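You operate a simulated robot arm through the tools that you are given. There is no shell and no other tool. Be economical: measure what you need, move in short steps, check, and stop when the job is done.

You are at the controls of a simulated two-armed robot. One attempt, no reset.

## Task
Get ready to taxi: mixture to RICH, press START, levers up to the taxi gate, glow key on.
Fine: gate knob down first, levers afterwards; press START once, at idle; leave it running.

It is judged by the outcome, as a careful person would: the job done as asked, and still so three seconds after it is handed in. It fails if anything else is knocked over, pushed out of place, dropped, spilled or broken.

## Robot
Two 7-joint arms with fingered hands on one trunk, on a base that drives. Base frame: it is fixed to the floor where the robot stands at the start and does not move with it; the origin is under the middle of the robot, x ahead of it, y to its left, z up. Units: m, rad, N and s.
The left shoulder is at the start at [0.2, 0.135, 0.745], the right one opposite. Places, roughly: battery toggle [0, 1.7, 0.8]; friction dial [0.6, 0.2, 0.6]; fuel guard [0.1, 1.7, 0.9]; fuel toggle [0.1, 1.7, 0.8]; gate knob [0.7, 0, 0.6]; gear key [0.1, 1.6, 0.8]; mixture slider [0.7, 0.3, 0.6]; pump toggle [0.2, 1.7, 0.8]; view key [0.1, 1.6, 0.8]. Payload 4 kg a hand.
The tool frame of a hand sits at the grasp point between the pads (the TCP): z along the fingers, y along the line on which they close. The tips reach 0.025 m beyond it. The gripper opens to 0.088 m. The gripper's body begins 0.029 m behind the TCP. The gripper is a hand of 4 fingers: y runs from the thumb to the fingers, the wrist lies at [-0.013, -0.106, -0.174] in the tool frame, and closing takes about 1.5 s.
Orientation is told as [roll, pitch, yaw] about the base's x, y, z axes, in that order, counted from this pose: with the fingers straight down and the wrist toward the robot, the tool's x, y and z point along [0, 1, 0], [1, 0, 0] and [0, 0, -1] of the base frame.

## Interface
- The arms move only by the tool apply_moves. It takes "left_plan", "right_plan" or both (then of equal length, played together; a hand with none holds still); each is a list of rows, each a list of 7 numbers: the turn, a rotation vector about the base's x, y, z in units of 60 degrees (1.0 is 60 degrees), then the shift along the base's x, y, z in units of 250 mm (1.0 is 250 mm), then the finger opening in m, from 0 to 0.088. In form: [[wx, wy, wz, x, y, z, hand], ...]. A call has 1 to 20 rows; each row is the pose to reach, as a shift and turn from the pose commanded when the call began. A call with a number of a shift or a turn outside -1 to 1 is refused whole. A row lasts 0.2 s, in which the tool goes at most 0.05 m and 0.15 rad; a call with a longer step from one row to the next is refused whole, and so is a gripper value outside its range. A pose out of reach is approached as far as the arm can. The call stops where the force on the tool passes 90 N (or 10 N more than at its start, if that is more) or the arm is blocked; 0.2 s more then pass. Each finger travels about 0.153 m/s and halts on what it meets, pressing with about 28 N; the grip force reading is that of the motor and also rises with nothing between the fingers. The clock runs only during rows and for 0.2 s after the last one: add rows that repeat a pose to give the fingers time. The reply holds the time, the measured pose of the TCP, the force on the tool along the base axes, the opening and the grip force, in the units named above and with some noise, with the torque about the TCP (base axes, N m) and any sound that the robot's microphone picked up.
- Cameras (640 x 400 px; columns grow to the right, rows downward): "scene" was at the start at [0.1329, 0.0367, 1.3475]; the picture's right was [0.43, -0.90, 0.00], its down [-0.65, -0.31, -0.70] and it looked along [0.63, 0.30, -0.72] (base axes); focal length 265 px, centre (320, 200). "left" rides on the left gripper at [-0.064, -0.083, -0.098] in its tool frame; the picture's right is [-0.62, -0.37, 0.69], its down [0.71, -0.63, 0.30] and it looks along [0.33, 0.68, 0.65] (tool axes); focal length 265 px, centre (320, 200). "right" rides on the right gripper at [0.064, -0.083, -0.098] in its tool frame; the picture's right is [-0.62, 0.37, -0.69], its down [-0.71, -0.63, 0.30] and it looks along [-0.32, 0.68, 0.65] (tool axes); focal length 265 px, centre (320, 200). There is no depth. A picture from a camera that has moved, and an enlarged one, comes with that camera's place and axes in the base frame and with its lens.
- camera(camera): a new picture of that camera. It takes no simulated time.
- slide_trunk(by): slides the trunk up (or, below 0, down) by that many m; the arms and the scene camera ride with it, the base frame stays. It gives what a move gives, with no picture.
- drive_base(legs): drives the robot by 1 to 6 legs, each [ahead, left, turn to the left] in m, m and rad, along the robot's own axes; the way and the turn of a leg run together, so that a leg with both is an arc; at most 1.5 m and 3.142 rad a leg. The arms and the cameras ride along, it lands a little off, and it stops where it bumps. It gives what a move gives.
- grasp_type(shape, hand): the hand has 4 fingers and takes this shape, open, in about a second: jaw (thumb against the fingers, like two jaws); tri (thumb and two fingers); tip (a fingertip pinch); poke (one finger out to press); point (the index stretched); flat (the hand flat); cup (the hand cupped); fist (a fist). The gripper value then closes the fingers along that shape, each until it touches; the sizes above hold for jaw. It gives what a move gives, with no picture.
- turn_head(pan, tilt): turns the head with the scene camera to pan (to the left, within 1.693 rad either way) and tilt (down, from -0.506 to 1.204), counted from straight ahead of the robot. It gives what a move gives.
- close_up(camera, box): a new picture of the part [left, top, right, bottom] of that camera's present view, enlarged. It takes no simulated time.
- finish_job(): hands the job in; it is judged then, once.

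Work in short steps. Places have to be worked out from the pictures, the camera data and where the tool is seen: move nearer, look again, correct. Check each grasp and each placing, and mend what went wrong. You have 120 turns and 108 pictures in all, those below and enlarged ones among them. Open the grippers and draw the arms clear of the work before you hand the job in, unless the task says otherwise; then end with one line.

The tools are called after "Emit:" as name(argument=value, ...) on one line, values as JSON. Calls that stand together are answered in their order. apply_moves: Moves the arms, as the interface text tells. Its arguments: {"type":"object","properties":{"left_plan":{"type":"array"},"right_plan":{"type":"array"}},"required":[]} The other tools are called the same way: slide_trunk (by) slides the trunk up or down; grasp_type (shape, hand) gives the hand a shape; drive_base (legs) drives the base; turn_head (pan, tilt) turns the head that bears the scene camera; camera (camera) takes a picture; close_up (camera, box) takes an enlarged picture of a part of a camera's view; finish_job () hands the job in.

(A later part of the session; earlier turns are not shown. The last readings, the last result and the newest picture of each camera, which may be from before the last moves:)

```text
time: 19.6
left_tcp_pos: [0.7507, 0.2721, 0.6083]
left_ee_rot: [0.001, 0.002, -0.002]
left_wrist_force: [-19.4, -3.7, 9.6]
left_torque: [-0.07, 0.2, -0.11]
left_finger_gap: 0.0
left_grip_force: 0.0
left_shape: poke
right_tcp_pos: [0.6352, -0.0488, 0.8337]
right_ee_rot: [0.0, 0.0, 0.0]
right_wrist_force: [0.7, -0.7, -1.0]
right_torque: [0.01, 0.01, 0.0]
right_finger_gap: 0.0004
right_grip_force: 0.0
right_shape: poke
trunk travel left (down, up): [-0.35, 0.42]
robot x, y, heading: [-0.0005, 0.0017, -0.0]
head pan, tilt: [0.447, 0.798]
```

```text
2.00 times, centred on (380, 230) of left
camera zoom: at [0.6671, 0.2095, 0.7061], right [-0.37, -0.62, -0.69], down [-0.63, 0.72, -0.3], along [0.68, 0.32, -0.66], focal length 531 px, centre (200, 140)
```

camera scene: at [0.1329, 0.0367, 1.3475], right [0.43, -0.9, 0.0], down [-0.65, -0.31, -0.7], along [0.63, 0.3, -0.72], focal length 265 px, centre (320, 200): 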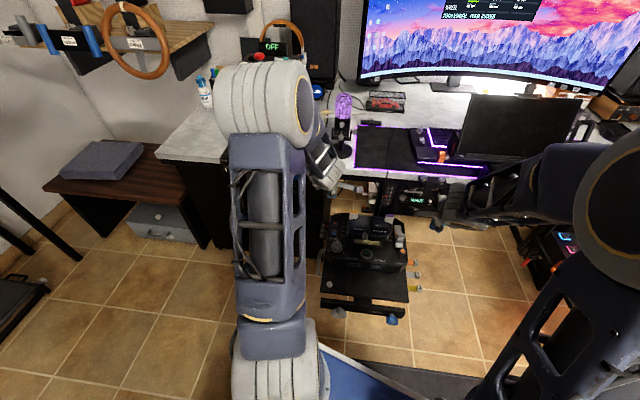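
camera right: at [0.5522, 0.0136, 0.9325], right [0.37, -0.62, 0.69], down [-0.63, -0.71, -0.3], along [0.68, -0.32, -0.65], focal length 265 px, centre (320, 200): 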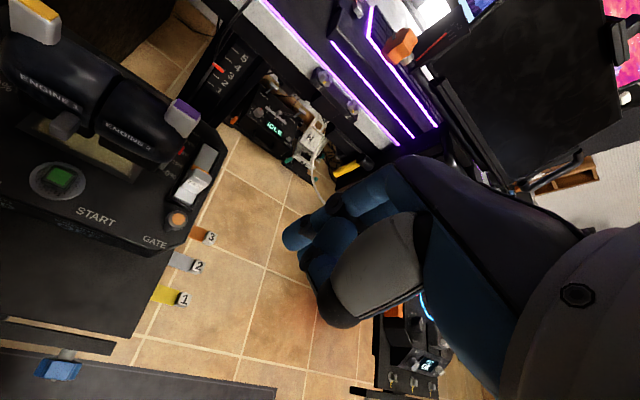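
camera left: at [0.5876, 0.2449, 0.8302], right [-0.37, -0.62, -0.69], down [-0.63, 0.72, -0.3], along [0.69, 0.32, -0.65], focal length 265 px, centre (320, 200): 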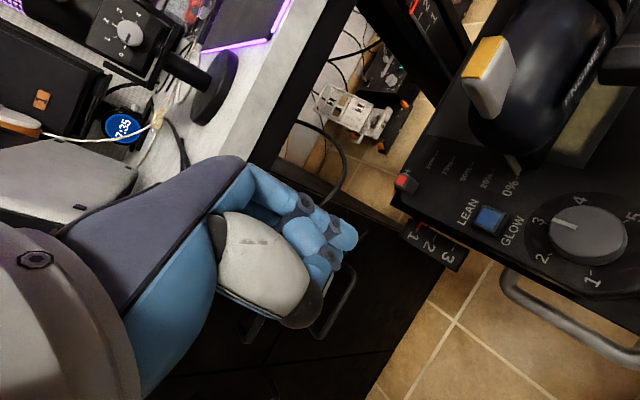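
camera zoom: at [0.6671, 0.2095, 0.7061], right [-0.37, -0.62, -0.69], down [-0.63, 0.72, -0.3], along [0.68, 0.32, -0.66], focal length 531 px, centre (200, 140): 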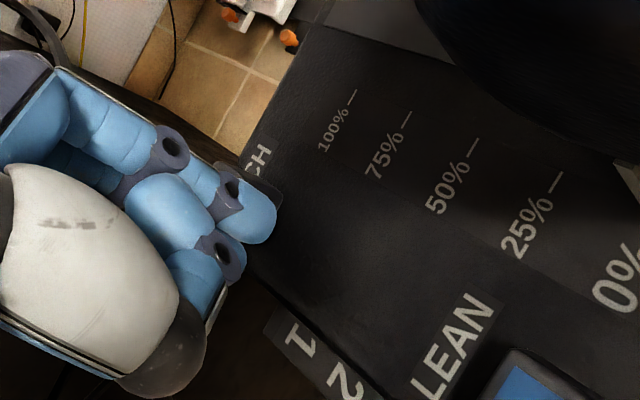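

The stop is reached (19 N), so mixture is fully RICH. Now retract the left hand, and bring the right hand, tilted back 0.4 rad to keep clear of the levers, to hover above START.

Emit:
apply_moves(left_plan=[[0, 0, 0, -0.03, -0.01, 0, 0], [0, 0, 0, -0.03, -0.01, 0.15, 0], [0, 0, 0, -0.03, 0, 0.3, 0], [0, 0, 0, -0.15, 0.08, 0.38, 0], [0, 0, 0, -0.25, 0.18, 0.42, 0], [0, 0, 0, -0.35, 0.28, 0.46, 0], [0, 0, 0, -0.42, 0.38, 0.48, 0], [0, 0, 0, -0.47, 0.45, 0.5, 0], [0, 0, 0, -0.47, 0.45, 0.5, 0]], right_plan=[[0, -0.05, 0, 0, 0.08, -0.02, 0], [0, -0.1, 0, 0, 0.16, -0.08, 0], [0, -0.15, 0, 0, 0.25, -0.18, 0], [0, -0.2, 0, 0.003, 0.34, -0.29, 0], [0, -0.25, 0, 0.006, 0.43, -0.4, 0], [0, -0.3, 0, 0.009, 0.52, -0.51, 0], [0, -0.34, 0, 0.012, 0.57, -0.6, 0], [0, -0.382, 0, 0.012, 0.61, -0.68, 0], [0, -0.382, 0, 0.012, 0.61, -0.68, 0]])

Emit:
camera(camera="right")

Emit:
close_up(camera="scene", box=[310, 190, 430, 280])

```text
time: 21.6
left_tcp_pos: [0.6357, 0.3848, 0.734]
left_ee_rot: [0.0, -0.002, -0.002]
left_wrist_force: [0.4, 0.0, 0.5]
left_torque: [0.03, -0.01, 0.03]
left_finger_gap: 0.0
left_grip_force: 0.1
left_shape: poke
right_tcp_pos: [0.6368, 0.1024, 0.6628]
right_ee_rot: [0.0, -0.402, -0.001]
right_wrist_force: [-0.1, -0.2, -0.7]
right_torque: [-0.02, -0.01, 0.0]
right_finger_gap: 0.0
right_grip_force: 0.0
right_shape: poke
trunk travel left (down, up): [-0.35, 0.42]
robot x, y, heading: [-0.0, 0.0006, 0.002]
head pan, tilt: [0.447, 0.798]
```

```text
69 pictures are left
camera right: at [0.5228, 0.1664, 0.7219], right [0.07, -0.62, 0.78], down [-0.46, -0.71, -0.53], along [0.88, -0.32, -0.34], focal length 265 px, centre (320, 200)
```

right: 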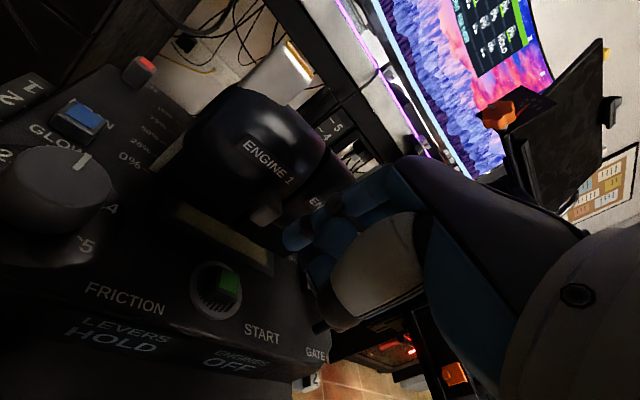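

```text
4.44 times, centred on (370, 235) of scene
camera zoom: at [0.1329, 0.0367, 1.3475], right [0.43, -0.9, 0.0], down [-0.65, -0.31, -0.7], along [0.63, 0.3, -0.72], focal length 1179 px, centre (98, 44)
```

zoom: 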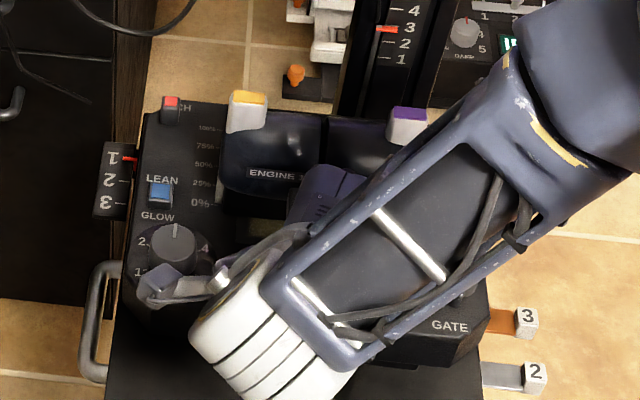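

START triangulates to (0.650,0.110,0.586); fingertip is at ~(0.647,0.109,0.639). Descend 42 mm with a 3 mm forward correction, staying just above the button.

Emit:
apply_moves(right_plan=[[0, 0, 0, 0.006, 0.002, -0.06, 0], [0, 0, 0, 0.012, 0.004, -0.12, 0], [0, 0, 0, 0.012, 0.004, -0.168, 0], [0, 0, 0, 0.012, 0.004, -0.168, 0]])

Emit:
close_up(camera="right", box=[160, 150, 400, 350])

Emit:
close_up(camera="left", box=[400, 50, 640, 300])

```text
time: 22.6
left_tcp_pos: [0.635, 0.3842, 0.7333]
left_ee_rot: [0.0, 0.0, 0.001]
left_wrist_force: [0.1, -0.4, 0.6]
left_torque: [0.02, 0.01, 0.0]
left_finger_gap: 0.0
left_grip_force: 0.0
left_shape: poke
right_tcp_pos: [0.6415, 0.1036, 0.621]
right_ee_rot: [0.0, -0.399, 0.0]
right_wrist_force: [-0.5, -0.2, 0.6]
right_torque: [-0.03, 0.01, -0.01]
right_finger_gap: 0.0001
right_grip_force: 0.1
right_shape: poke
trunk travel left (down, up): [-0.35, 0.42]
robot x, y, heading: [-0.0002, 0.0022, 0.001]
head pan, tilt: [0.447, 0.798]
```

```text
2.00 times, centred on (280, 250) of right
camera zoom: at [0.5264, 0.1668, 0.6796], right [0.07, -0.62, 0.78], down [-0.46, -0.71, -0.53], along [0.88, -0.32, -0.34], focal length 531 px, centre (400, 100)
```

zoom: 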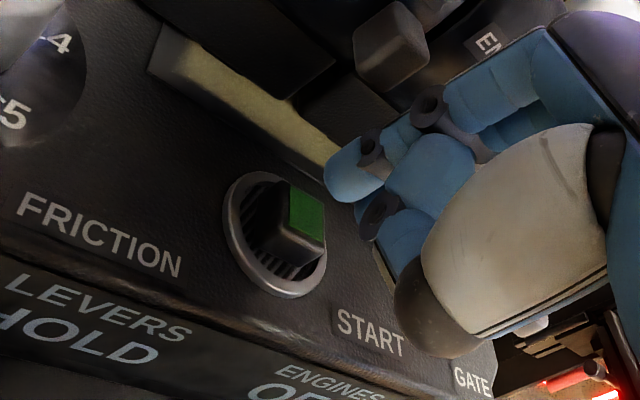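

```text
1.60 times, centred on (520, 175) of left
camera zoom: at [0.5523, 0.3221, 0.8313], right [-0.37, -0.62, -0.69], down [-0.63, 0.72, -0.3], along [0.68, 0.32, -0.65], focal length 425 px, centre (0, 240)
```

zoom: 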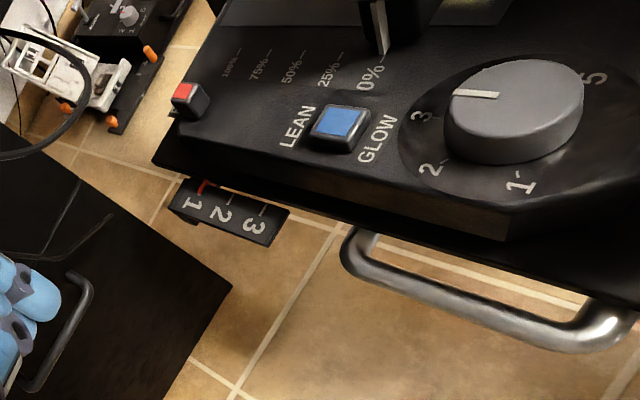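

Tip is about 11 mm above the button, well aligned. Lower 12 mm (−1.5 mm in y) to touch.

Emit:
apply_moves(right_plan=[[0, 0, 0, 0, -0.006, -0.016, 0], [0, 0, 0, 0, -0.006, -0.032, 0], [0, 0, 0, 0, -0.006, -0.042, 0], [0, 0, 0, 0, -0.006, -0.05, 0]])

Emit:
close_up(camera="right", box=[160, 150, 400, 350])

```text
time: 23.6
left_tcp_pos: [0.6358, 0.3862, 0.7333]
left_ee_rot: [0.001, -0.002, 0.001]
left_wrist_force: [0.7, 1.1, 0.3]
left_torque: [0.01, 0.0, 0.0]
left_finger_gap: 0.0
left_grip_force: 0.1
left_shape: poke
right_tcp_pos: [0.6415, 0.1016, 0.6088]
right_ee_rot: [0.0, -0.399, 0.0]
right_wrist_force: [-1.2, -0.1, 0.2]
right_torque: [-0.02, -0.03, -0.03]
right_finger_gap: 0.0
right_grip_force: 0.0
right_shape: poke
trunk travel left (down, up): [-0.35, 0.42]
robot x, y, heading: [0.0025, 0.0017, -0.001]
head pan, tilt: [0.447, 0.798]
```

```text
2.00 times, centred on (280, 250) of right
camera zoom: at [0.5267, 0.1656, 0.6675], right [0.07, -0.62, 0.78], down [-0.46, -0.71, -0.53], along [0.88, -0.32, -0.34], focal length 531 px, centre (400, 100)
```

zoom: 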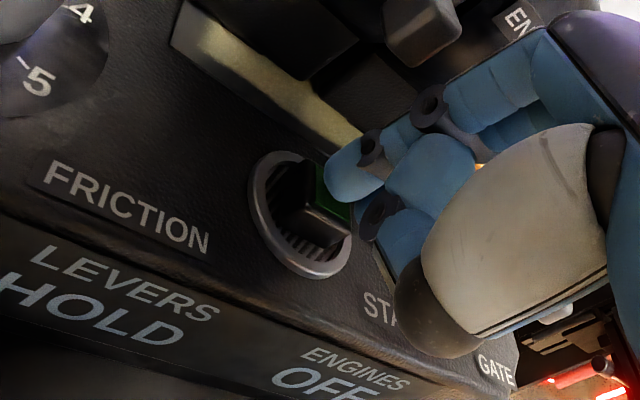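

Tip is right at the button. Press down 5 mm in small steps.

Emit:
apply_moves(right_plan=[[0, 0, 0, 0, 0, -0.005, 0], [0, 0, 0, 0, 0, -0.01, 0], [0, 0, 0, 0, 0, -0.015, 0], [0, 0, 0, 0, 0, -0.02, 0]])

Emit:
close_up(camera="right", box=[160, 150, 400, 350])

```text
time: 24.6
left_tcp_pos: [0.6366, 0.3858, 0.7336]
left_ee_rot: [0.001, -0.001, 0.0]
left_wrist_force: [0.1, -0.5, 0.3]
left_torque: [-0.01, 0.0, -0.01]
left_finger_gap: 0.0
left_grip_force: 0.0
left_shape: poke
right_tcp_pos: [0.6408, 0.1019, 0.6058]
right_ee_rot: [0.001, -0.401, 0.0]
right_wrist_force: [0.3, -0.7, 2.1]
right_torque: [-0.01, 0.0, 0.0]
right_finger_gap: 0.0001
right_grip_force: 0.1
right_shape: poke
trunk travel left (down, up): [-0.35, 0.42]
robot x, y, heading: [0.0009, -0.002, 0.002]
head pan, tilt: [0.447, 0.798]
heard: click
```

```text
2.00 times, centred on (280, 250) of right
camera zoom: at [0.5266, 0.1656, 0.6628], right [0.07, -0.62, 0.78], down [-0.46, -0.71, -0.53], along [0.88, -0.32, -0.34], focal length 531 px, centre (400, 100)
```

zoom: 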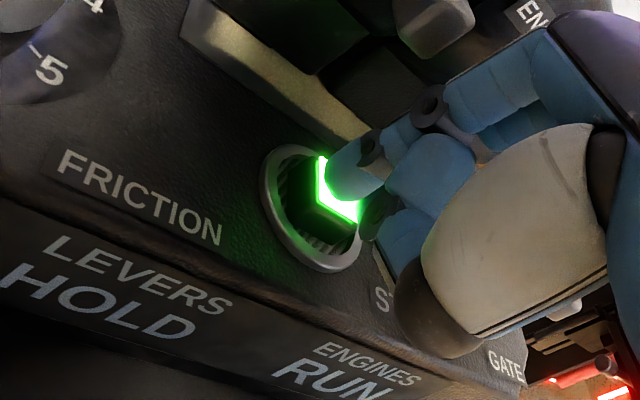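

Click heard, button lit and display shows ENGINES RUN. Lift off straight up, then swing to hover above the gate knob.

Emit:
apply_moves(right_plan=[[0, 0, 0, 0, 0, 0.1, 0], [0, 0, 0, -0.02, 0, 0.2, 0], [0, 0, 0, -0.02, -0.08, 0.32, 0], [0, 0, 0, -0.02, -0.2, 0.36, 0], [0, 0, 0, 0.02, -0.33, 0.36, 0], [0, 0, 0, 0.1, -0.424, 0.34, 0], [0, 0, 0, 0.146, -0.424, 0.32, 0], [0, 0, 0, 0.146, -0.424, 0.32, 0]])

Emit:
camera(camera="right")

Emit:
close_up(camera="scene", box=[310, 190, 430, 280])

```text
time: 26.4
left_tcp_pos: [0.6344, 0.3853, 0.7341]
left_ee_rot: [0.0, -0.001, -0.001]
left_wrist_force: [0.2, -1.0, 0.3]
left_torque: [-0.01, -0.01, -0.03]
left_finger_gap: 0.0
left_grip_force: 0.0
left_shape: poke
right_tcp_pos: [0.6778, -0.0029, 0.6843]
right_ee_rot: [-0.001, -0.4, 0.001]
right_wrist_force: [0.1, 0.5, 0.1]
right_torque: [0.01, -0.02, 0.03]
right_finger_gap: 0.0001
right_grip_force: 0.0
right_shape: poke
trunk travel left (down, up): [-0.35, 0.42]
robot x, y, heading: [0.0041, -0.0006, 0.001]
head pan, tilt: [0.447, 0.798]
```

```text
63 pictures are left
camera right: at [0.5631, 0.0591, 0.7427], right [0.07, -0.62, 0.78], down [-0.46, -0.71, -0.53], along [0.88, -0.32, -0.34], focal length 265 px, centre (320, 200)
```

right: 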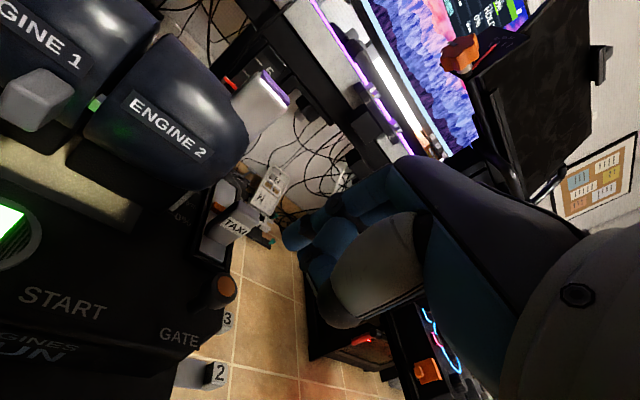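

```text
4.44 times, centred on (370, 235) of scene
camera zoom: at [0.133, 0.0367, 1.3475], right [0.43, -0.9, 0.0], down [-0.65, -0.31, -0.7], along [0.63, 0.3, -0.72], focal length 1179 px, centre (98, 44)
```

zoom: 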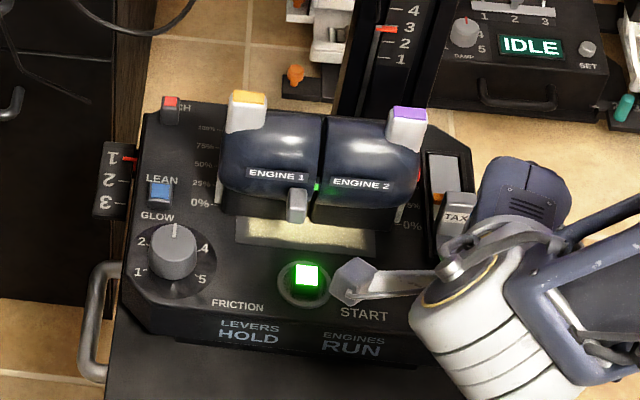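

Fingertip is about 48 mm above the gate knob and aligned. Descend 42 mm then look.

Emit:
apply_moves(right_plan=[[0, 0, 0, -0.004, -0.005, -0.06, 0], [0, 0, 0, -0.004, -0.005, -0.12, 0], [0, 0, 0, -0.004, -0.005, -0.168, 0], [0, 0, 0, -0.004, -0.005, -0.168, 0]])

Emit:
close_up(camera="right", box=[160, 150, 400, 350])

```text
time: 27.4
left_tcp_pos: [0.6361, 0.3859, 0.7344]
left_ee_rot: [0.0, -0.002, 0.0]
left_wrist_force: [0.8, -0.4, -0.3]
left_torque: [0.01, -0.01, 0.0]
left_finger_gap: 0.0001
left_grip_force: 0.0
left_shape: poke
right_tcp_pos: [0.6763, -0.0043, 0.642]
right_ee_rot: [-0.001, -0.398, -0.001]
right_wrist_force: [0.0, 0.2, -0.1]
right_torque: [0.01, -0.01, 0.03]
right_finger_gap: 0.0003
right_grip_force: 0.0
right_shape: poke
trunk travel left (down, up): [-0.35, 0.42]
robot x, y, heading: [-0.0013, -0.0012, 0.0]
head pan, tilt: [0.447, 0.798]
```

```text
2.00 times, centred on (280, 250) of right
camera zoom: at [0.562, 0.0584, 0.7006], right [0.07, -0.62, 0.78], down [-0.46, -0.71, -0.53], along [0.88, -0.32, -0.34], focal length 531 px, centre (400, 100)
```

zoom: 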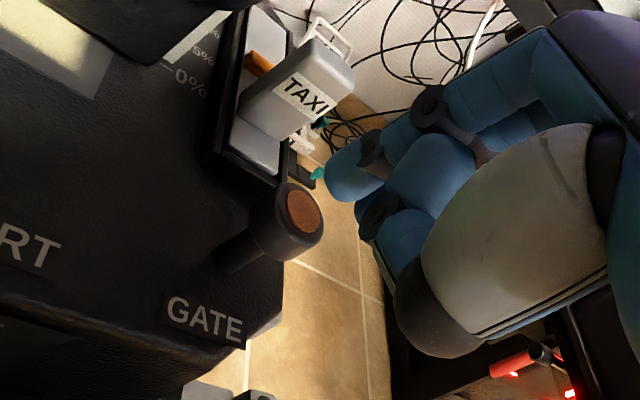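

Aligned; about 10 mm above. Press down in small steps, 16 mm total for now.

Emit:
apply_moves(right_plan=[[0, 0, 0, 0, -0.002, -0.02, 0], [0, 0, 0, 0, -0.002, -0.035, 0], [0, 0, 0, 0, -0.002, -0.045, 0], [0, 0, 0, 0, -0.002, -0.055, 0], [0, 0, 0, 0, -0.002, -0.064, 0]])

Emit:
close_up(camera="right", box=[160, 150, 400, 350])

```text
time: 28.6
left_tcp_pos: [0.6351, 0.3857, 0.7342]
left_ee_rot: [0.0, -0.001, 0.0]
left_wrist_force: [0.0, 0.6, -0.4]
left_torque: [0.0, 0.01, 0.0]
left_finger_gap: 0.0
left_grip_force: 0.1
left_shape: poke
right_tcp_pos: [0.6767, -0.0059, 0.6265]
right_ee_rot: [0.0, -0.398, -0.001]
right_wrist_force: [0.6, -0.5, 0.2]
right_torque: [-0.02, 0.0, 0.01]
right_finger_gap: 0.0
right_grip_force: 0.1
right_shape: poke
trunk travel left (down, up): [-0.35, 0.42]
robot x, y, heading: [0.0011, 0.0012, 0.0]
head pan, tilt: [0.447, 0.798]
```

```text
2.00 times, centred on (280, 250) of right
camera zoom: at [0.5621, 0.0577, 0.6847], right [0.07, -0.62, 0.78], down [-0.46, -0.71, -0.53], along [0.88, -0.32, -0.34], focal length 531 px, centre (400, 100)
```

zoom: 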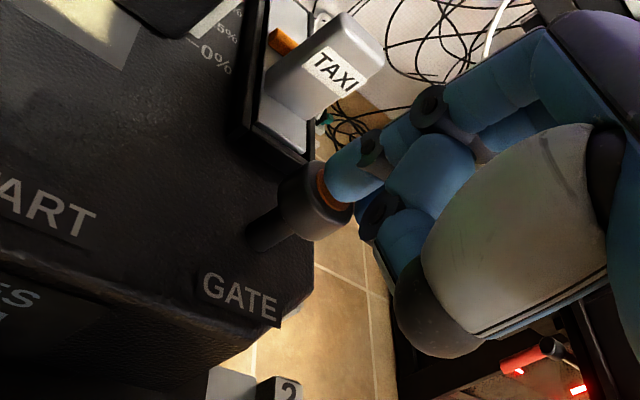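

Tip is just at the knob top with no force yet. Continue down 12 mm in 2 mm steps.

Emit:
apply_moves(right_plan=[[0, 0, 0, 0, 0, -0.008, 0], [0, 0, 0, 0, 0, -0.016, 0], [0, 0, 0, 0, 0, -0.024, 0], [0, 0, 0, 0, 0, -0.032, 0], [0, 0, 0, 0, 0, -0.04, 0], [0, 0, 0, 0, 0, -0.048, 0]])

Emit:
close_up(camera="right", box=[160, 150, 400, 350])

```text
time: 30.0
left_tcp_pos: [0.6348, 0.3863, 0.7345]
left_ee_rot: [0.0, -0.003, -0.001]
left_wrist_force: [-0.4, 0.7, 0.3]
left_torque: [0.0, 0.01, 0.0]
left_finger_gap: 0.0
left_grip_force: 0.0
left_shape: poke
right_tcp_pos: [0.6779, -0.0054, 0.6167]
right_ee_rot: [0.002, -0.408, 0.001]
right_wrist_force: [-1.9, -4.8, 30.7]
right_torque: [-0.22, -0.16, -0.05]
right_finger_gap: 0.0001
right_grip_force: 0.0
right_shape: poke
trunk travel left (down, up): [-0.35, 0.42]
robot x, y, heading: [0.004, -0.0015, -0.001]
head pan, tilt: [0.447, 0.798]
```

```text
2.00 times, centred on (280, 250) of right
camera zoom: at [0.5627, 0.058, 0.6746], right [0.06, -0.62, 0.78], down [-0.46, -0.71, -0.53], along [0.89, -0.32, -0.33], focal length 531 px, centre (400, 100)
```

zoom: 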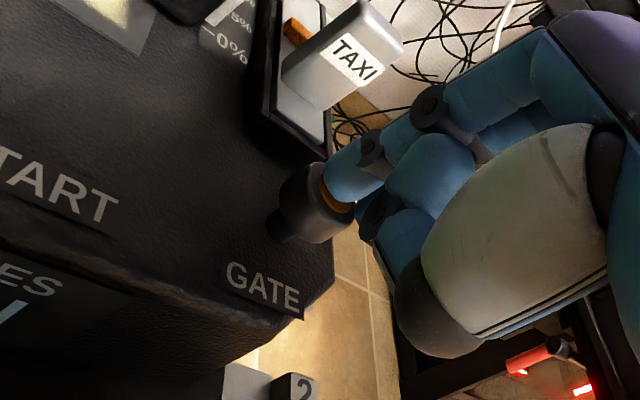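

The knob has gone down ~8 mm, with 31 N now. Push a few mm more to see whether this is its end stop.

Emit:
apply_moves(right_plan=[[0, 0, 0, 0, 0, -0.008, 0], [0, 0, 0, 0, 0, -0.014, 0]])

Emit:
close_up(camera="right", box=[160, 150, 400, 350])

```text
time: 30.6
left_tcp_pos: [0.6355, 0.3845, 0.7349]
left_ee_rot: [0.0, -0.002, 0.0]
left_wrist_force: [0.0, 0.4, 0.4]
left_torque: [-0.01, -0.01, -0.03]
left_finger_gap: 0.0
left_grip_force: 0.0
left_shape: poke
right_tcp_pos: [0.6785, -0.0061, 0.6144]
right_ee_rot: [-0.001, -0.407, -0.002]
right_wrist_force: [2.6, -2.6, 42.0]
right_torque: [-0.19, -0.34, -0.04]
right_finger_gap: 0.0
right_grip_force: 0.1
right_shape: poke
trunk travel left (down, up): [-0.35, 0.42]
robot x, y, heading: [0.0032, -0.0025, -0.004]
head pan, tilt: [0.447, 0.798]
```

```text
2.00 times, centred on (280, 250) of right
camera zoom: at [0.5628, 0.0581, 0.6714], right [0.06, -0.62, 0.78], down [-0.46, -0.71, -0.53], along [0.89, -0.32, -0.33], focal length 531 px, centre (400, 100)
```

zoom: 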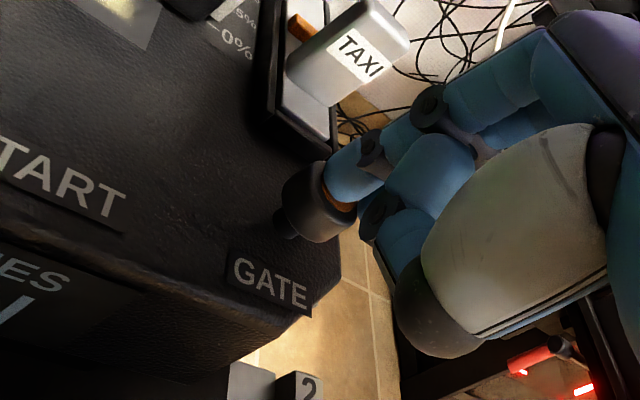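

Knob still moves down under ~40 N (stiff). Continue 6 mm more.

Emit:
apply_moves(right_plan=[[0, 0, 0, 0, 0, -0.008, 0], [0, 0, 0, 0, 0, -0.016, 0], [0, 0, 0, 0, 0, -0.024, 0]])

Emit:
close_up(camera="right", box=[160, 150, 400, 350])

```text
time: 31.4
left_tcp_pos: [0.6347, 0.386, 0.7329]
left_ee_rot: [0.0, -0.001, -0.001]
left_wrist_force: [-0.6, -0.5, 0.6]
left_torque: [0.0, -0.01, 0.01]
left_finger_gap: 0.0
left_grip_force: 0.0
left_shape: poke
right_tcp_pos: [0.6789, -0.0048, 0.6114]
right_ee_rot: [0.001, -0.415, -0.003]
right_wrist_force: [-1.8, -5.3, 61.8]
right_torque: [-0.15, -0.41, 0.0]
right_finger_gap: 0.0001
right_grip_force: 0.0
right_shape: poke
trunk travel left (down, up): [-0.35, 0.42]
robot x, y, heading: [0.0009, 0.0024, 0.001]
head pan, tilt: [0.447, 0.798]
```

```text
2.00 times, centred on (280, 250) of right
camera zoom: at [0.5634, 0.0584, 0.6668], right [0.06, -0.62, 0.78], down [-0.45, -0.71, -0.53], along [0.89, -0.33, -0.32], focal length 531 px, centre (400, 100)
```

zoom: 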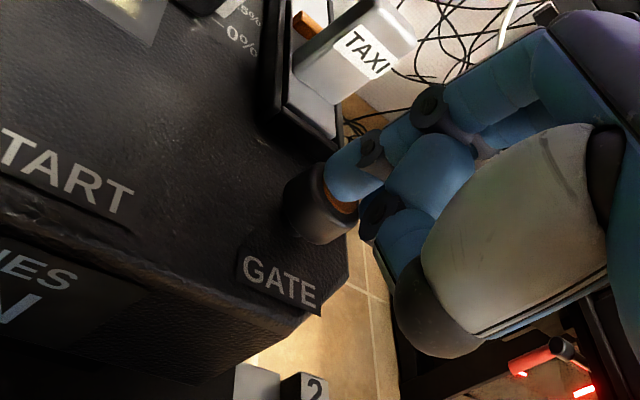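

The knob is now nearly flush with the panel. Lift the finger to see whether it stays down.

Emit:
apply_moves(right_plan=[[0, 0, 0, 0, 0, 0.02, 0], [0, 0, 0, 0, 0, 0.06, 0], [0, 0, 0, 0, 0, 0.1, 0], [0, 0, 0, 0, 0, 0.14, 0]])

Emit:
close_up(camera="right", box=[160, 150, 400, 350])

```text
time: 32.4
left_tcp_pos: [0.6363, 0.386, 0.7325]
left_ee_rot: [0.0, -0.002, 0.001]
left_wrist_force: [-0.5, 0.6, 0.7]
left_torque: [0.0, -0.01, -0.01]
left_finger_gap: 0.0001
left_grip_force: 0.0
left_shape: poke
right_tcp_pos: [0.6763, -0.0058, 0.6386]
right_ee_rot: [-0.002, -0.396, 0.002]
right_wrist_force: [0.2, -0.3, 0.0]
right_torque: [0.02, -0.02, -0.02]
right_finger_gap: 0.0002
right_grip_force: 0.0
right_shape: poke
trunk travel left (down, up): [-0.35, 0.42]
robot x, y, heading: [0.0045, -0.0007, -0.001]
head pan, tilt: [0.447, 0.798]
```

```text
2.00 times, centred on (280, 250) of right
camera zoom: at [0.5613, 0.0579, 0.6973], right [0.07, -0.62, 0.78], down [-0.46, -0.71, -0.52], along [0.88, -0.32, -0.34], focal length 531 px, centre (400, 100)
```

zoom: 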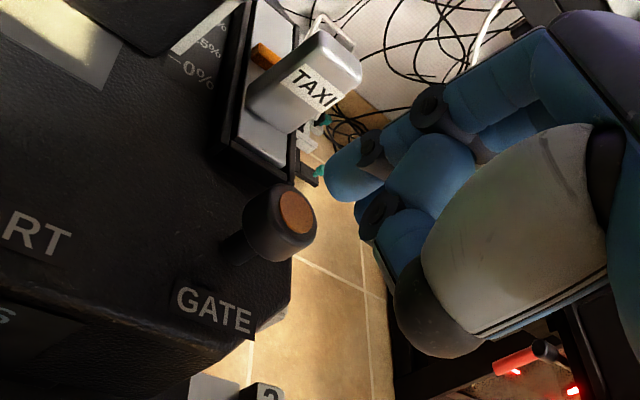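

Unclear if it partly sprang back. Pull the right hand away a bit and inspect from the scene camera.

Emit:
apply_moves(right_plan=[[0, 0, 0, 0, -0.05, 0.15, 0], [0, 0, 0, 0, -0.2, 0.25, 0], [0, 0, 0, -0.05, -0.38, 0.3, 0], [0, 0, 0, -0.1, -0.55, 0.32, 0]])

Emit:
close_up(camera="scene", box=[370, 210, 420, 265])

Emit:
close_up(camera="scene", box=[310, 190, 430, 280])

```text
time: 33.4
left_tcp_pos: [0.6356, 0.388, 0.7322]
left_ee_rot: [-0.001, -0.002, 0.0]
left_wrist_force: [0.1, 0.7, 0.6]
left_torque: [-0.04, -0.02, -0.01]
left_finger_gap: 0.0002
left_grip_force: 0.0
left_shape: poke
right_tcp_pos: [0.653, -0.1403, 0.7207]
right_ee_rot: [0.0, -0.402, 0.003]
right_wrist_force: [0.3, 0.0, -0.4]
right_torque: [0.0, -0.02, -0.01]
right_finger_gap: 0.0
right_grip_force: 0.1
right_shape: poke
trunk travel left (down, up): [-0.35, 0.42]
robot x, y, heading: [0.0001, -0.0055, -0.002]
head pan, tilt: [0.447, 0.798]
```

```text
7.27 times, centred on (395, 238) of scene
camera zoom: at [0.1331, 0.0372, 1.3475], right [0.43, -0.9, 0.0], down [-0.65, -0.31, -0.7], along [0.63, 0.3, -0.72], focal length 1930 px, centre (-226, -73)
```

zoom: 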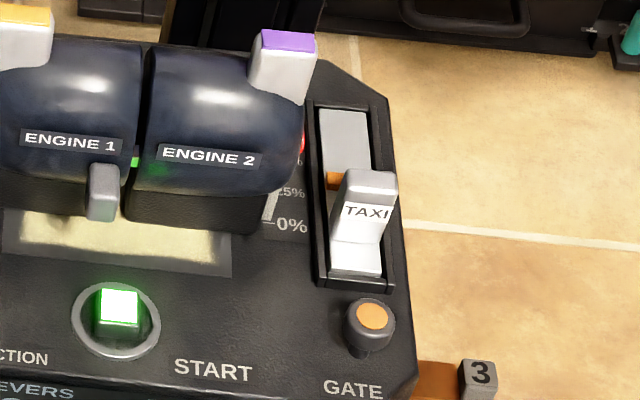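

```text
4.44 times, centred on (370, 235) of scene
camera zoom: at [0.1331, 0.0372, 1.3475], right [0.43, -0.9, 0.0], down [-0.65, -0.31, -0.7], along [0.63, 0.3, -0.72], focal length 1179 px, centre (98, 44)
```

zoom: 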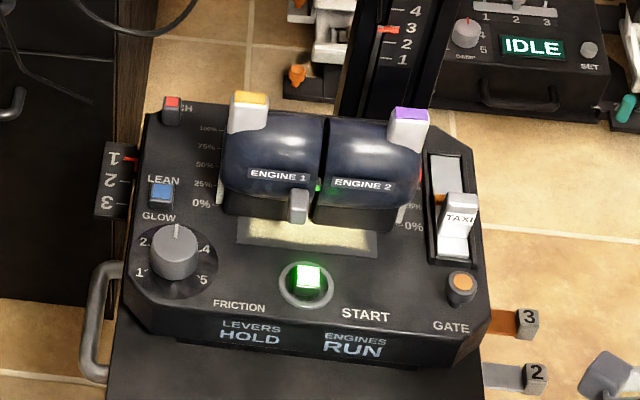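

The gate knob now sits about 14 mm lower and stays down. Next examine the levers and the TAXI slot closely.

Emit:
close_up(camera="scene", box=[345, 205, 405, 245])

Emit:
close_up(camera="left", box=[440, 0, 640, 130])

Emit:
camera(camera="right")

```text
10.00 times, centred on (375, 225) of scene
camera zoom: at [0.1331, 0.0372, 1.3475], right [0.43, -0.9, 0.0], down [-0.65, -0.31, -0.7], along [0.63, 0.3, -0.72], focal length 2653 px, centre (-230, -50)
```

zoom: 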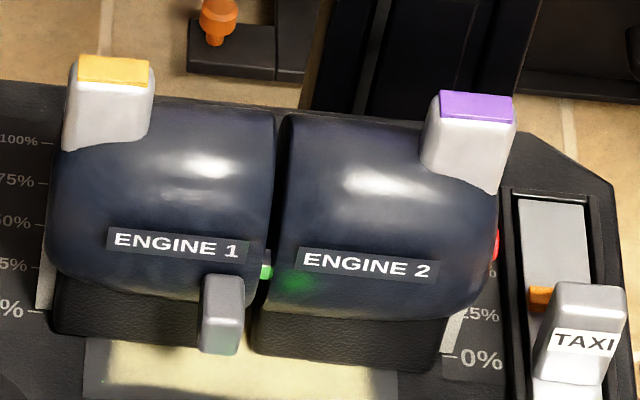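

```text
3.08 times, centred on (540, 65) of left
camera zoom: at [0.552, 0.3231, 0.8312], right [-0.37, -0.62, -0.69], down [-0.63, 0.71, -0.3], along [0.68, 0.33, -0.65], focal length 817 px, centre (-357, 615)
```

zoom: 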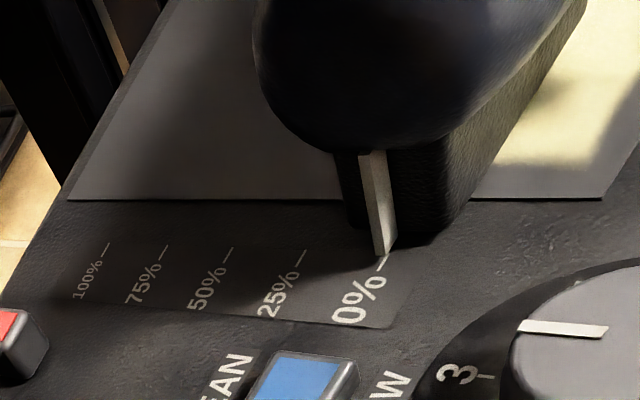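

```text
51 pictures are left
camera right: at [0.5372, -0.0779, 0.7791], right [0.07, -0.62, 0.78], down [-0.46, -0.72, -0.53], along [0.89, -0.32, -0.34], focal length 265 px, centre (320, 200)
```

right: 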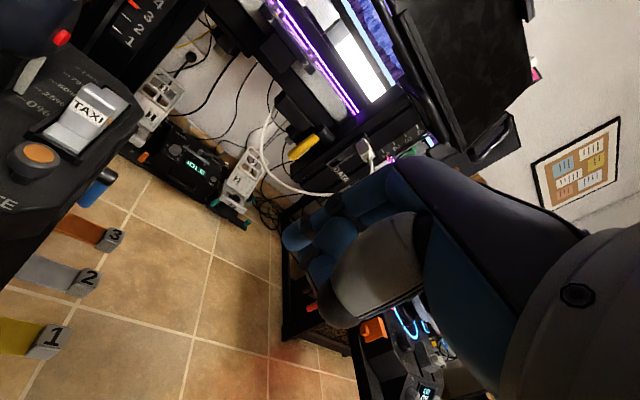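

Lever 1's pointer is at 0%. I'll push each dome forward with a tilted fingertip, beginning with ENGINE 2 (near face ≈(0.699,0.085,0.64)) with the right hand. First hover, yawed to the panel, 20 mm short of it.

Emit:
apply_moves(right_plan=[[0, 0, 0.067, 0, 0.166, 0.02, 0], [0, 0, 0.134, 0.0, 0.332, 0.02, 0], [0, 0, 0.2, 0.02, 0.5, 0.02, 0], [0, 0, 0.267, 0.05, 0.666, 0.02, 0], [0, 0, 0.334, 0.07, 0.832, 0.0, 0], [0, 0, 0.334, 0.08, 0.832, -0.12, 0], [0, 0, 0.334, 0.08, 0.832, -0.247, 0], [0, 0, 0.334, 0.08, 0.832, -0.247, 0]])

Emit:
camera(camera="right")

Emit:
close_up(camera="scene", box=[310, 180, 430, 270])

```text
time: 35.2
left_tcp_pos: [0.6365, 0.3844, 0.7329]
left_ee_rot: [0.0, -0.001, -0.002]
left_wrist_force: [0.2, -0.3, 0.2]
left_torque: [-0.01, -0.01, -0.01]
left_finger_gap: 0.0
left_grip_force: 0.0
left_shape: poke
right_tcp_pos: [0.6739, 0.0622, 0.6818]
right_ee_rot: [-0.001, -0.396, 0.351]
right_wrist_force: [0.3, -0.2, 0.4]
right_torque: [0.0, -0.01, 0.0]
right_finger_gap: 0.0002
right_grip_force: 0.0
right_shape: poke
right hand out of reach, approached as far as the arm can: row 7, 8
trunk travel left (down, up): [-0.35, 0.42]
robot x, y, heading: [0.0024, 0.0003, 0.004]
head pan, tilt: [0.447, 0.798]
```

```text
50 pictures are left
camera right: at [0.5439, 0.0818, 0.7403], right [0.28, -0.56, 0.78], down [-0.19, -0.83, -0.52], along [0.94, 0.0, -0.34], focal length 265 px, centre (320, 200)
```

right: 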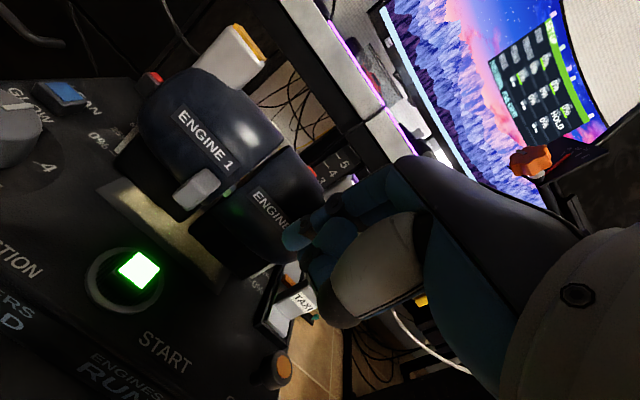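

```text
4.44 times, centred on (370, 225) of scene
camera zoom: at [0.133, 0.0367, 1.3475], right [0.43, -0.9, 0.0], down [-0.65, -0.31, -0.7], along [0.63, 0.3, -0.72], focal length 1179 px, centre (98, 89)
```

zoom: 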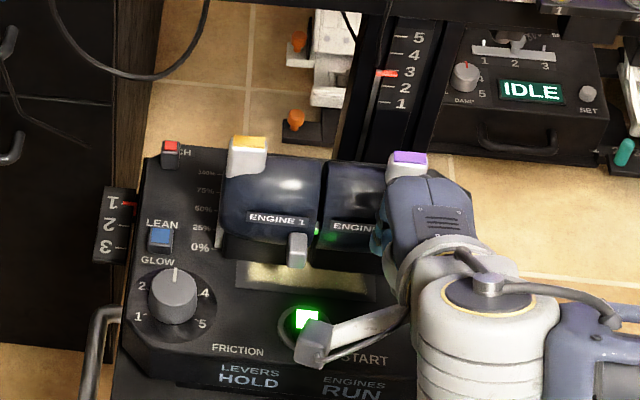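

The arm hits a reach limit with this yaw. Undo the yaw (yaw 0 worked earlier at START) keeping the tip short of the dome.

Emit:
apply_moves(right_plan=[[0, 0, -0.11, -0.01, 0.003, 0.08, 0], [0, 0, -0.22, -0.02, 0.007, 0.08, 0], [0, 0, -0.334, -0.02, 0.012, 0.08, 0], [0, 0, -0.334, -0.02, 0.012, 0.04, 0], [0, 0, -0.334, -0.012, 0.012, 0.0, 0], [0, 0, -0.334, -0.012, 0.012, 0.0, 0]])

Emit:
camera(camera="right")

```text
time: 36.6
left_tcp_pos: [0.6364, 0.3862, 0.733]
left_ee_rot: [0.001, -0.003, -0.001]
left_wrist_force: [0.1, -0.5, 0.6]
left_torque: [-0.02, 0.02, 0.0]
left_finger_gap: 0.0001
left_grip_force: 0.0
left_shape: poke
right_tcp_pos: [0.6705, 0.0654, 0.681]
right_ee_rot: [-0.001, -0.401, 0.001]
right_wrist_force: [0.1, -0.7, -0.5]
right_torque: [-0.03, 0.01, -0.01]
right_finger_gap: 0.0
right_grip_force: 0.1
right_shape: poke
trunk travel left (down, up): [-0.35, 0.42]
robot x, y, heading: [0.0034, 0.0016, -0.001]
head pan, tilt: [0.447, 0.798]
```

```text
48 pictures are left
camera right: at [0.5562, 0.1278, 0.7396], right [0.07, -0.62, 0.78], down [-0.46, -0.71, -0.53], along [0.88, -0.32, -0.34], focal length 265 px, centre (320, 200)
```

right: 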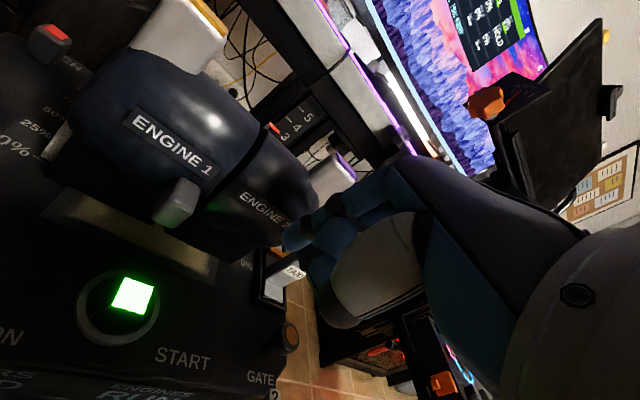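

Now at a reachable pose with tip ≈(0.681,0.072,0.657). Lower 22 mm and shift 5 mm left, then look.

Emit:
apply_moves(right_plan=[[0, 0, 0, 0, 0.01, -0.03, 0], [0, 0, 0, 0, 0.02, -0.06, 0], [0, 0, 0, 0, 0.02, -0.088, 0], [0, 0, 0, 0, 0.02, -0.088, 0]])

Emit:
close_up(camera="right", box=[100, 80, 400, 320])

Emit:
close_up(camera="scene", box=[345, 205, 405, 245])

```text
time: 37.6
left_tcp_pos: [0.6355, 0.3857, 0.7326]
left_ee_rot: [-0.001, -0.002, -0.001]
left_wrist_force: [0.1, 0.7, 0.3]
left_torque: [0.01, 0.0, 0.01]
left_finger_gap: 0.0001
left_grip_force: 0.0
left_shape: poke
right_tcp_pos: [0.6718, 0.0691, 0.6603]
right_ee_rot: [-0.001, -0.399, 0.0]
right_wrist_force: [0.1, -0.1, -0.3]
right_torque: [-0.06, 0.0, 0.02]
right_finger_gap: 0.0
right_grip_force: 0.0
right_shape: poke
trunk travel left (down, up): [-0.35, 0.42]
robot x, y, heading: [0.0009, 0.0009, -0.002]
head pan, tilt: [0.447, 0.798]
```

```text
1.67 times, centred on (250, 200) of right
camera zoom: at [0.5563, 0.1325, 0.7182], right [0.07, -0.62, 0.78], down [-0.46, -0.71, -0.53], along [0.88, -0.32, -0.34], focal length 442 px, centre (437, 200)
```

zoom: 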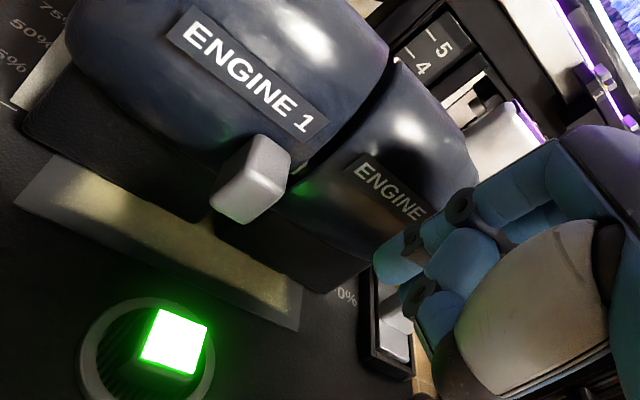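

```text
10.00 times, centred on (375, 225) of scene
camera zoom: at [0.133, 0.0367, 1.3475], right [0.43, -0.9, 0.0], down [-0.65, -0.31, -0.7], along [0.63, 0.3, -0.72], focal length 2653 px, centre (-230, -50)
```

zoom: 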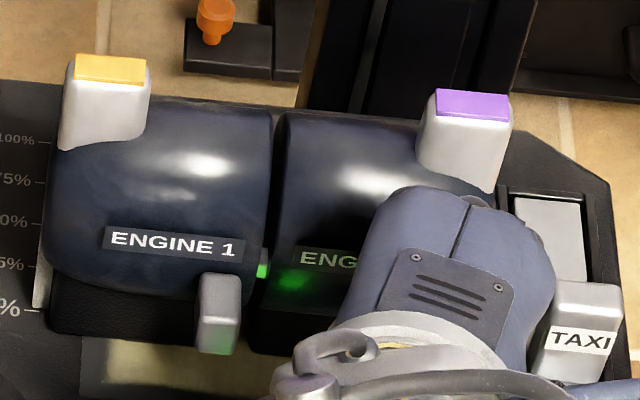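

The hand is rather close to the TAXI handle side. Shift 22 mm left onto the inner part of the ENGINE 2 dome, then advance 12 mm to near contact.

Emit:
apply_moves(right_plan=[[0, 0, 0, -0.01, 0.045, 0, 0], [0, 0, 0, -0.01, 0.088, 0, 0], [0, 0, 0, 0.01, 0.094, 0, 0], [0, 0, 0, 0.025, 0.099, 0, 0], [0, 0, 0, 0.035, 0.103, 0, 0]])

Emit:
close_up(camera="right", box=[100, 80, 400, 320])

```text
time: 38.8
left_tcp_pos: [0.6356, 0.3849, 0.7334]
left_ee_rot: [0.0, -0.001, 0.0]
left_wrist_force: [0.1, -0.2, 0.4]
left_torque: [-0.04, 0.02, -0.03]
left_finger_gap: 0.0002
left_grip_force: 0.0
left_shape: poke
right_tcp_pos: [0.6805, 0.0951, 0.6607]
right_ee_rot: [0.001, -0.399, 0.0]
right_wrist_force: [-5.7, -2.8, 1.7]
right_torque: [0.03, -0.14, -0.07]
right_finger_gap: 0.0004
right_grip_force: 0.1
right_shape: poke
trunk travel left (down, up): [-0.35, 0.42]
robot x, y, heading: [-0.0026, 0.0023, 0.002]
head pan, tilt: [0.447, 0.798]
```

```text
1.67 times, centred on (250, 200) of right
camera zoom: at [0.5653, 0.1586, 0.7182], right [0.07, -0.62, 0.78], down [-0.46, -0.71, -0.53], along [0.88, -0.32, -0.34], focal length 442 px, centre (437, 200)
```

zoom: 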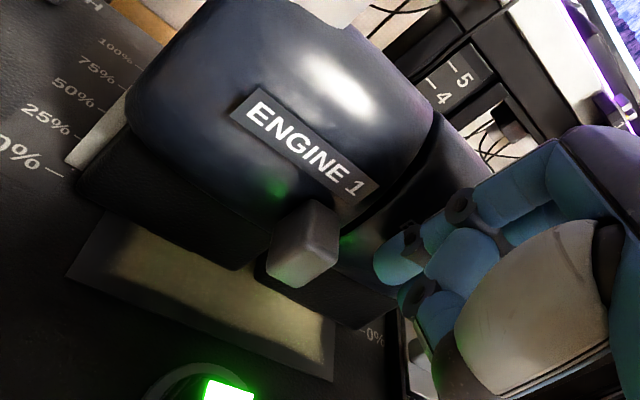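

Contact made (6 N). Push forward along the panel axis 14 mm in 2 mm steps.

Emit:
apply_moves(right_plan=[[0, 0, 0, 0.0075, 0.0027, 0, 0], [0, 0, 0, 0.015, 0.0055, 0, 0], [0, 0, 0, 0.0225, 0.008, 0, 0], [0, 0, 0, 0.03, 0.011, 0, 0], [0, 0, 0, 0.0375, 0.0137, 0, 0], [0, 0, 0, 0.045, 0.0165, 0, 0], [0, 0, 0, 0.0525, 0.019, 0, 0]])

Emit:
close_up(camera="right", box=[100, 80, 400, 320])

Emit:
close_up(camera="scene", box=[335, 200, 425, 260])

```text
time: 40.4
left_tcp_pos: [0.6352, 0.3857, 0.7329]
left_ee_rot: [0.0, -0.001, 0.001]
left_wrist_force: [0.0, -0.2, -0.5]
left_torque: [-0.01, 0.0, -0.04]
left_finger_gap: 0.0
left_grip_force: 0.0
left_shape: poke
right_tcp_pos: [0.6922, 0.1005, 0.6595]
right_ee_rot: [0.001, -0.4, 0.0]
right_wrist_force: [-4.7, -3.3, 1.1]
right_torque: [0.08, -0.13, -0.13]
right_finger_gap: 0.0
right_grip_force: 0.1
right_shape: poke
trunk travel left (down, up): [-0.35, 0.42]
robot x, y, heading: [0.0015, 0.003, -0.0]
head pan, tilt: [0.447, 0.798]
```

```text
1.67 times, centred on (250, 200) of right
camera zoom: at [0.5781, 0.1631, 0.7179], right [0.07, -0.62, 0.78], down [-0.46, -0.71, -0.53], along [0.88, -0.32, -0.34], focal length 442 px, centre (437, 200)
```

zoom: 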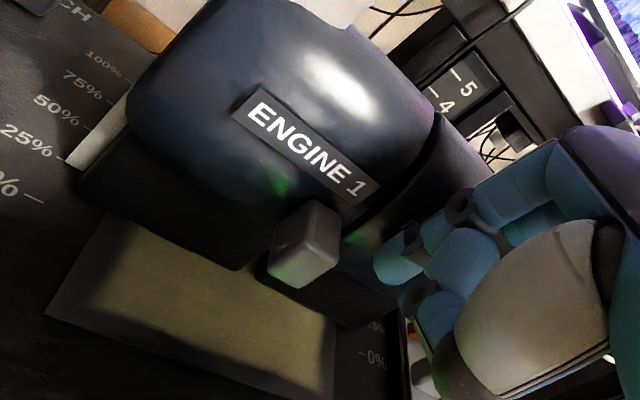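

```text
6.67 times, centred on (380, 230) of scene
camera zoom: at [0.1328, 0.0366, 1.3475], right [0.43, -0.9, 0.0], down [-0.65, -0.31, -0.7], along [0.63, 0.3, -0.72], focal length 1769 px, centre (-80, 0)
```

zoom: 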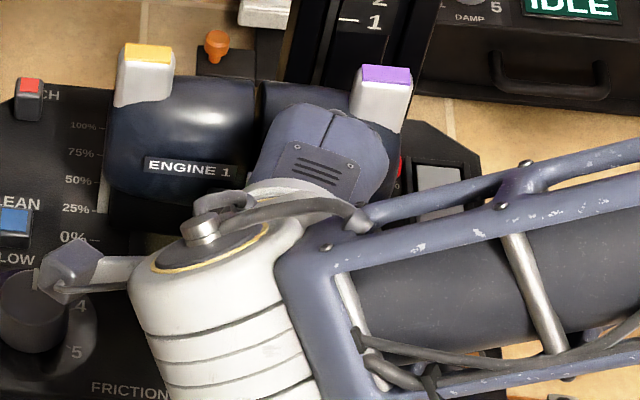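

Both levers move together; pointer near 25%. Keep pushing 8 mm with small steps, watching for gate resistance.

Emit:
apply_moves(right_plan=[[0, 0, 0, 0.0075, 0.0027, 0, 0], [0, 0, 0, 0.015, 0.0055, 0, 0], [0, 0, 0, 0.0225, 0.008, 0, 0], [0, 0, 0, 0.03, 0.011, 0, 0]])

Emit:
close_up(camera="scene", box=[335, 200, 425, 260])

```text
time: 41.4
left_tcp_pos: [0.6354, 0.385, 0.7333]
left_ee_rot: [0.001, -0.002, 0.001]
left_wrist_force: [-0.2, -0.2, 0.3]
left_torque: [-0.02, 0.0, -0.01]
left_finger_gap: 0.0
left_grip_force: 0.1
left_shape: poke
right_tcp_pos: [0.6985, 0.1018, 0.6602]
right_ee_rot: [0.0, -0.398, -0.001]
right_wrist_force: [-20.5, -10.0, 8.0]
right_torque: [0.16, -0.49, -0.31]
right_finger_gap: 0.0001
right_grip_force: 0.0
right_shape: poke
trunk travel left (down, up): [-0.35, 0.42]
robot x, y, heading: [0.0018, 0.0005, -0.001]
head pan, tilt: [0.447, 0.798]
```

```text
6.67 times, centred on (380, 230) of scene
camera zoom: at [0.1323, 0.0364, 1.3476], right [0.43, -0.9, 0.0], down [-0.65, -0.31, -0.7], along [0.63, 0.3, -0.72], focal length 1769 px, centre (-80, 0)
```

zoom: 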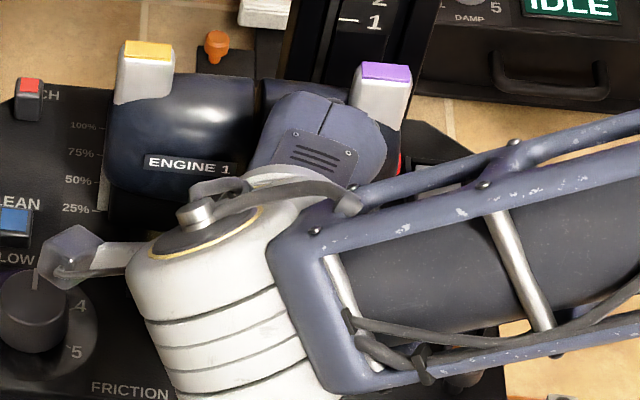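

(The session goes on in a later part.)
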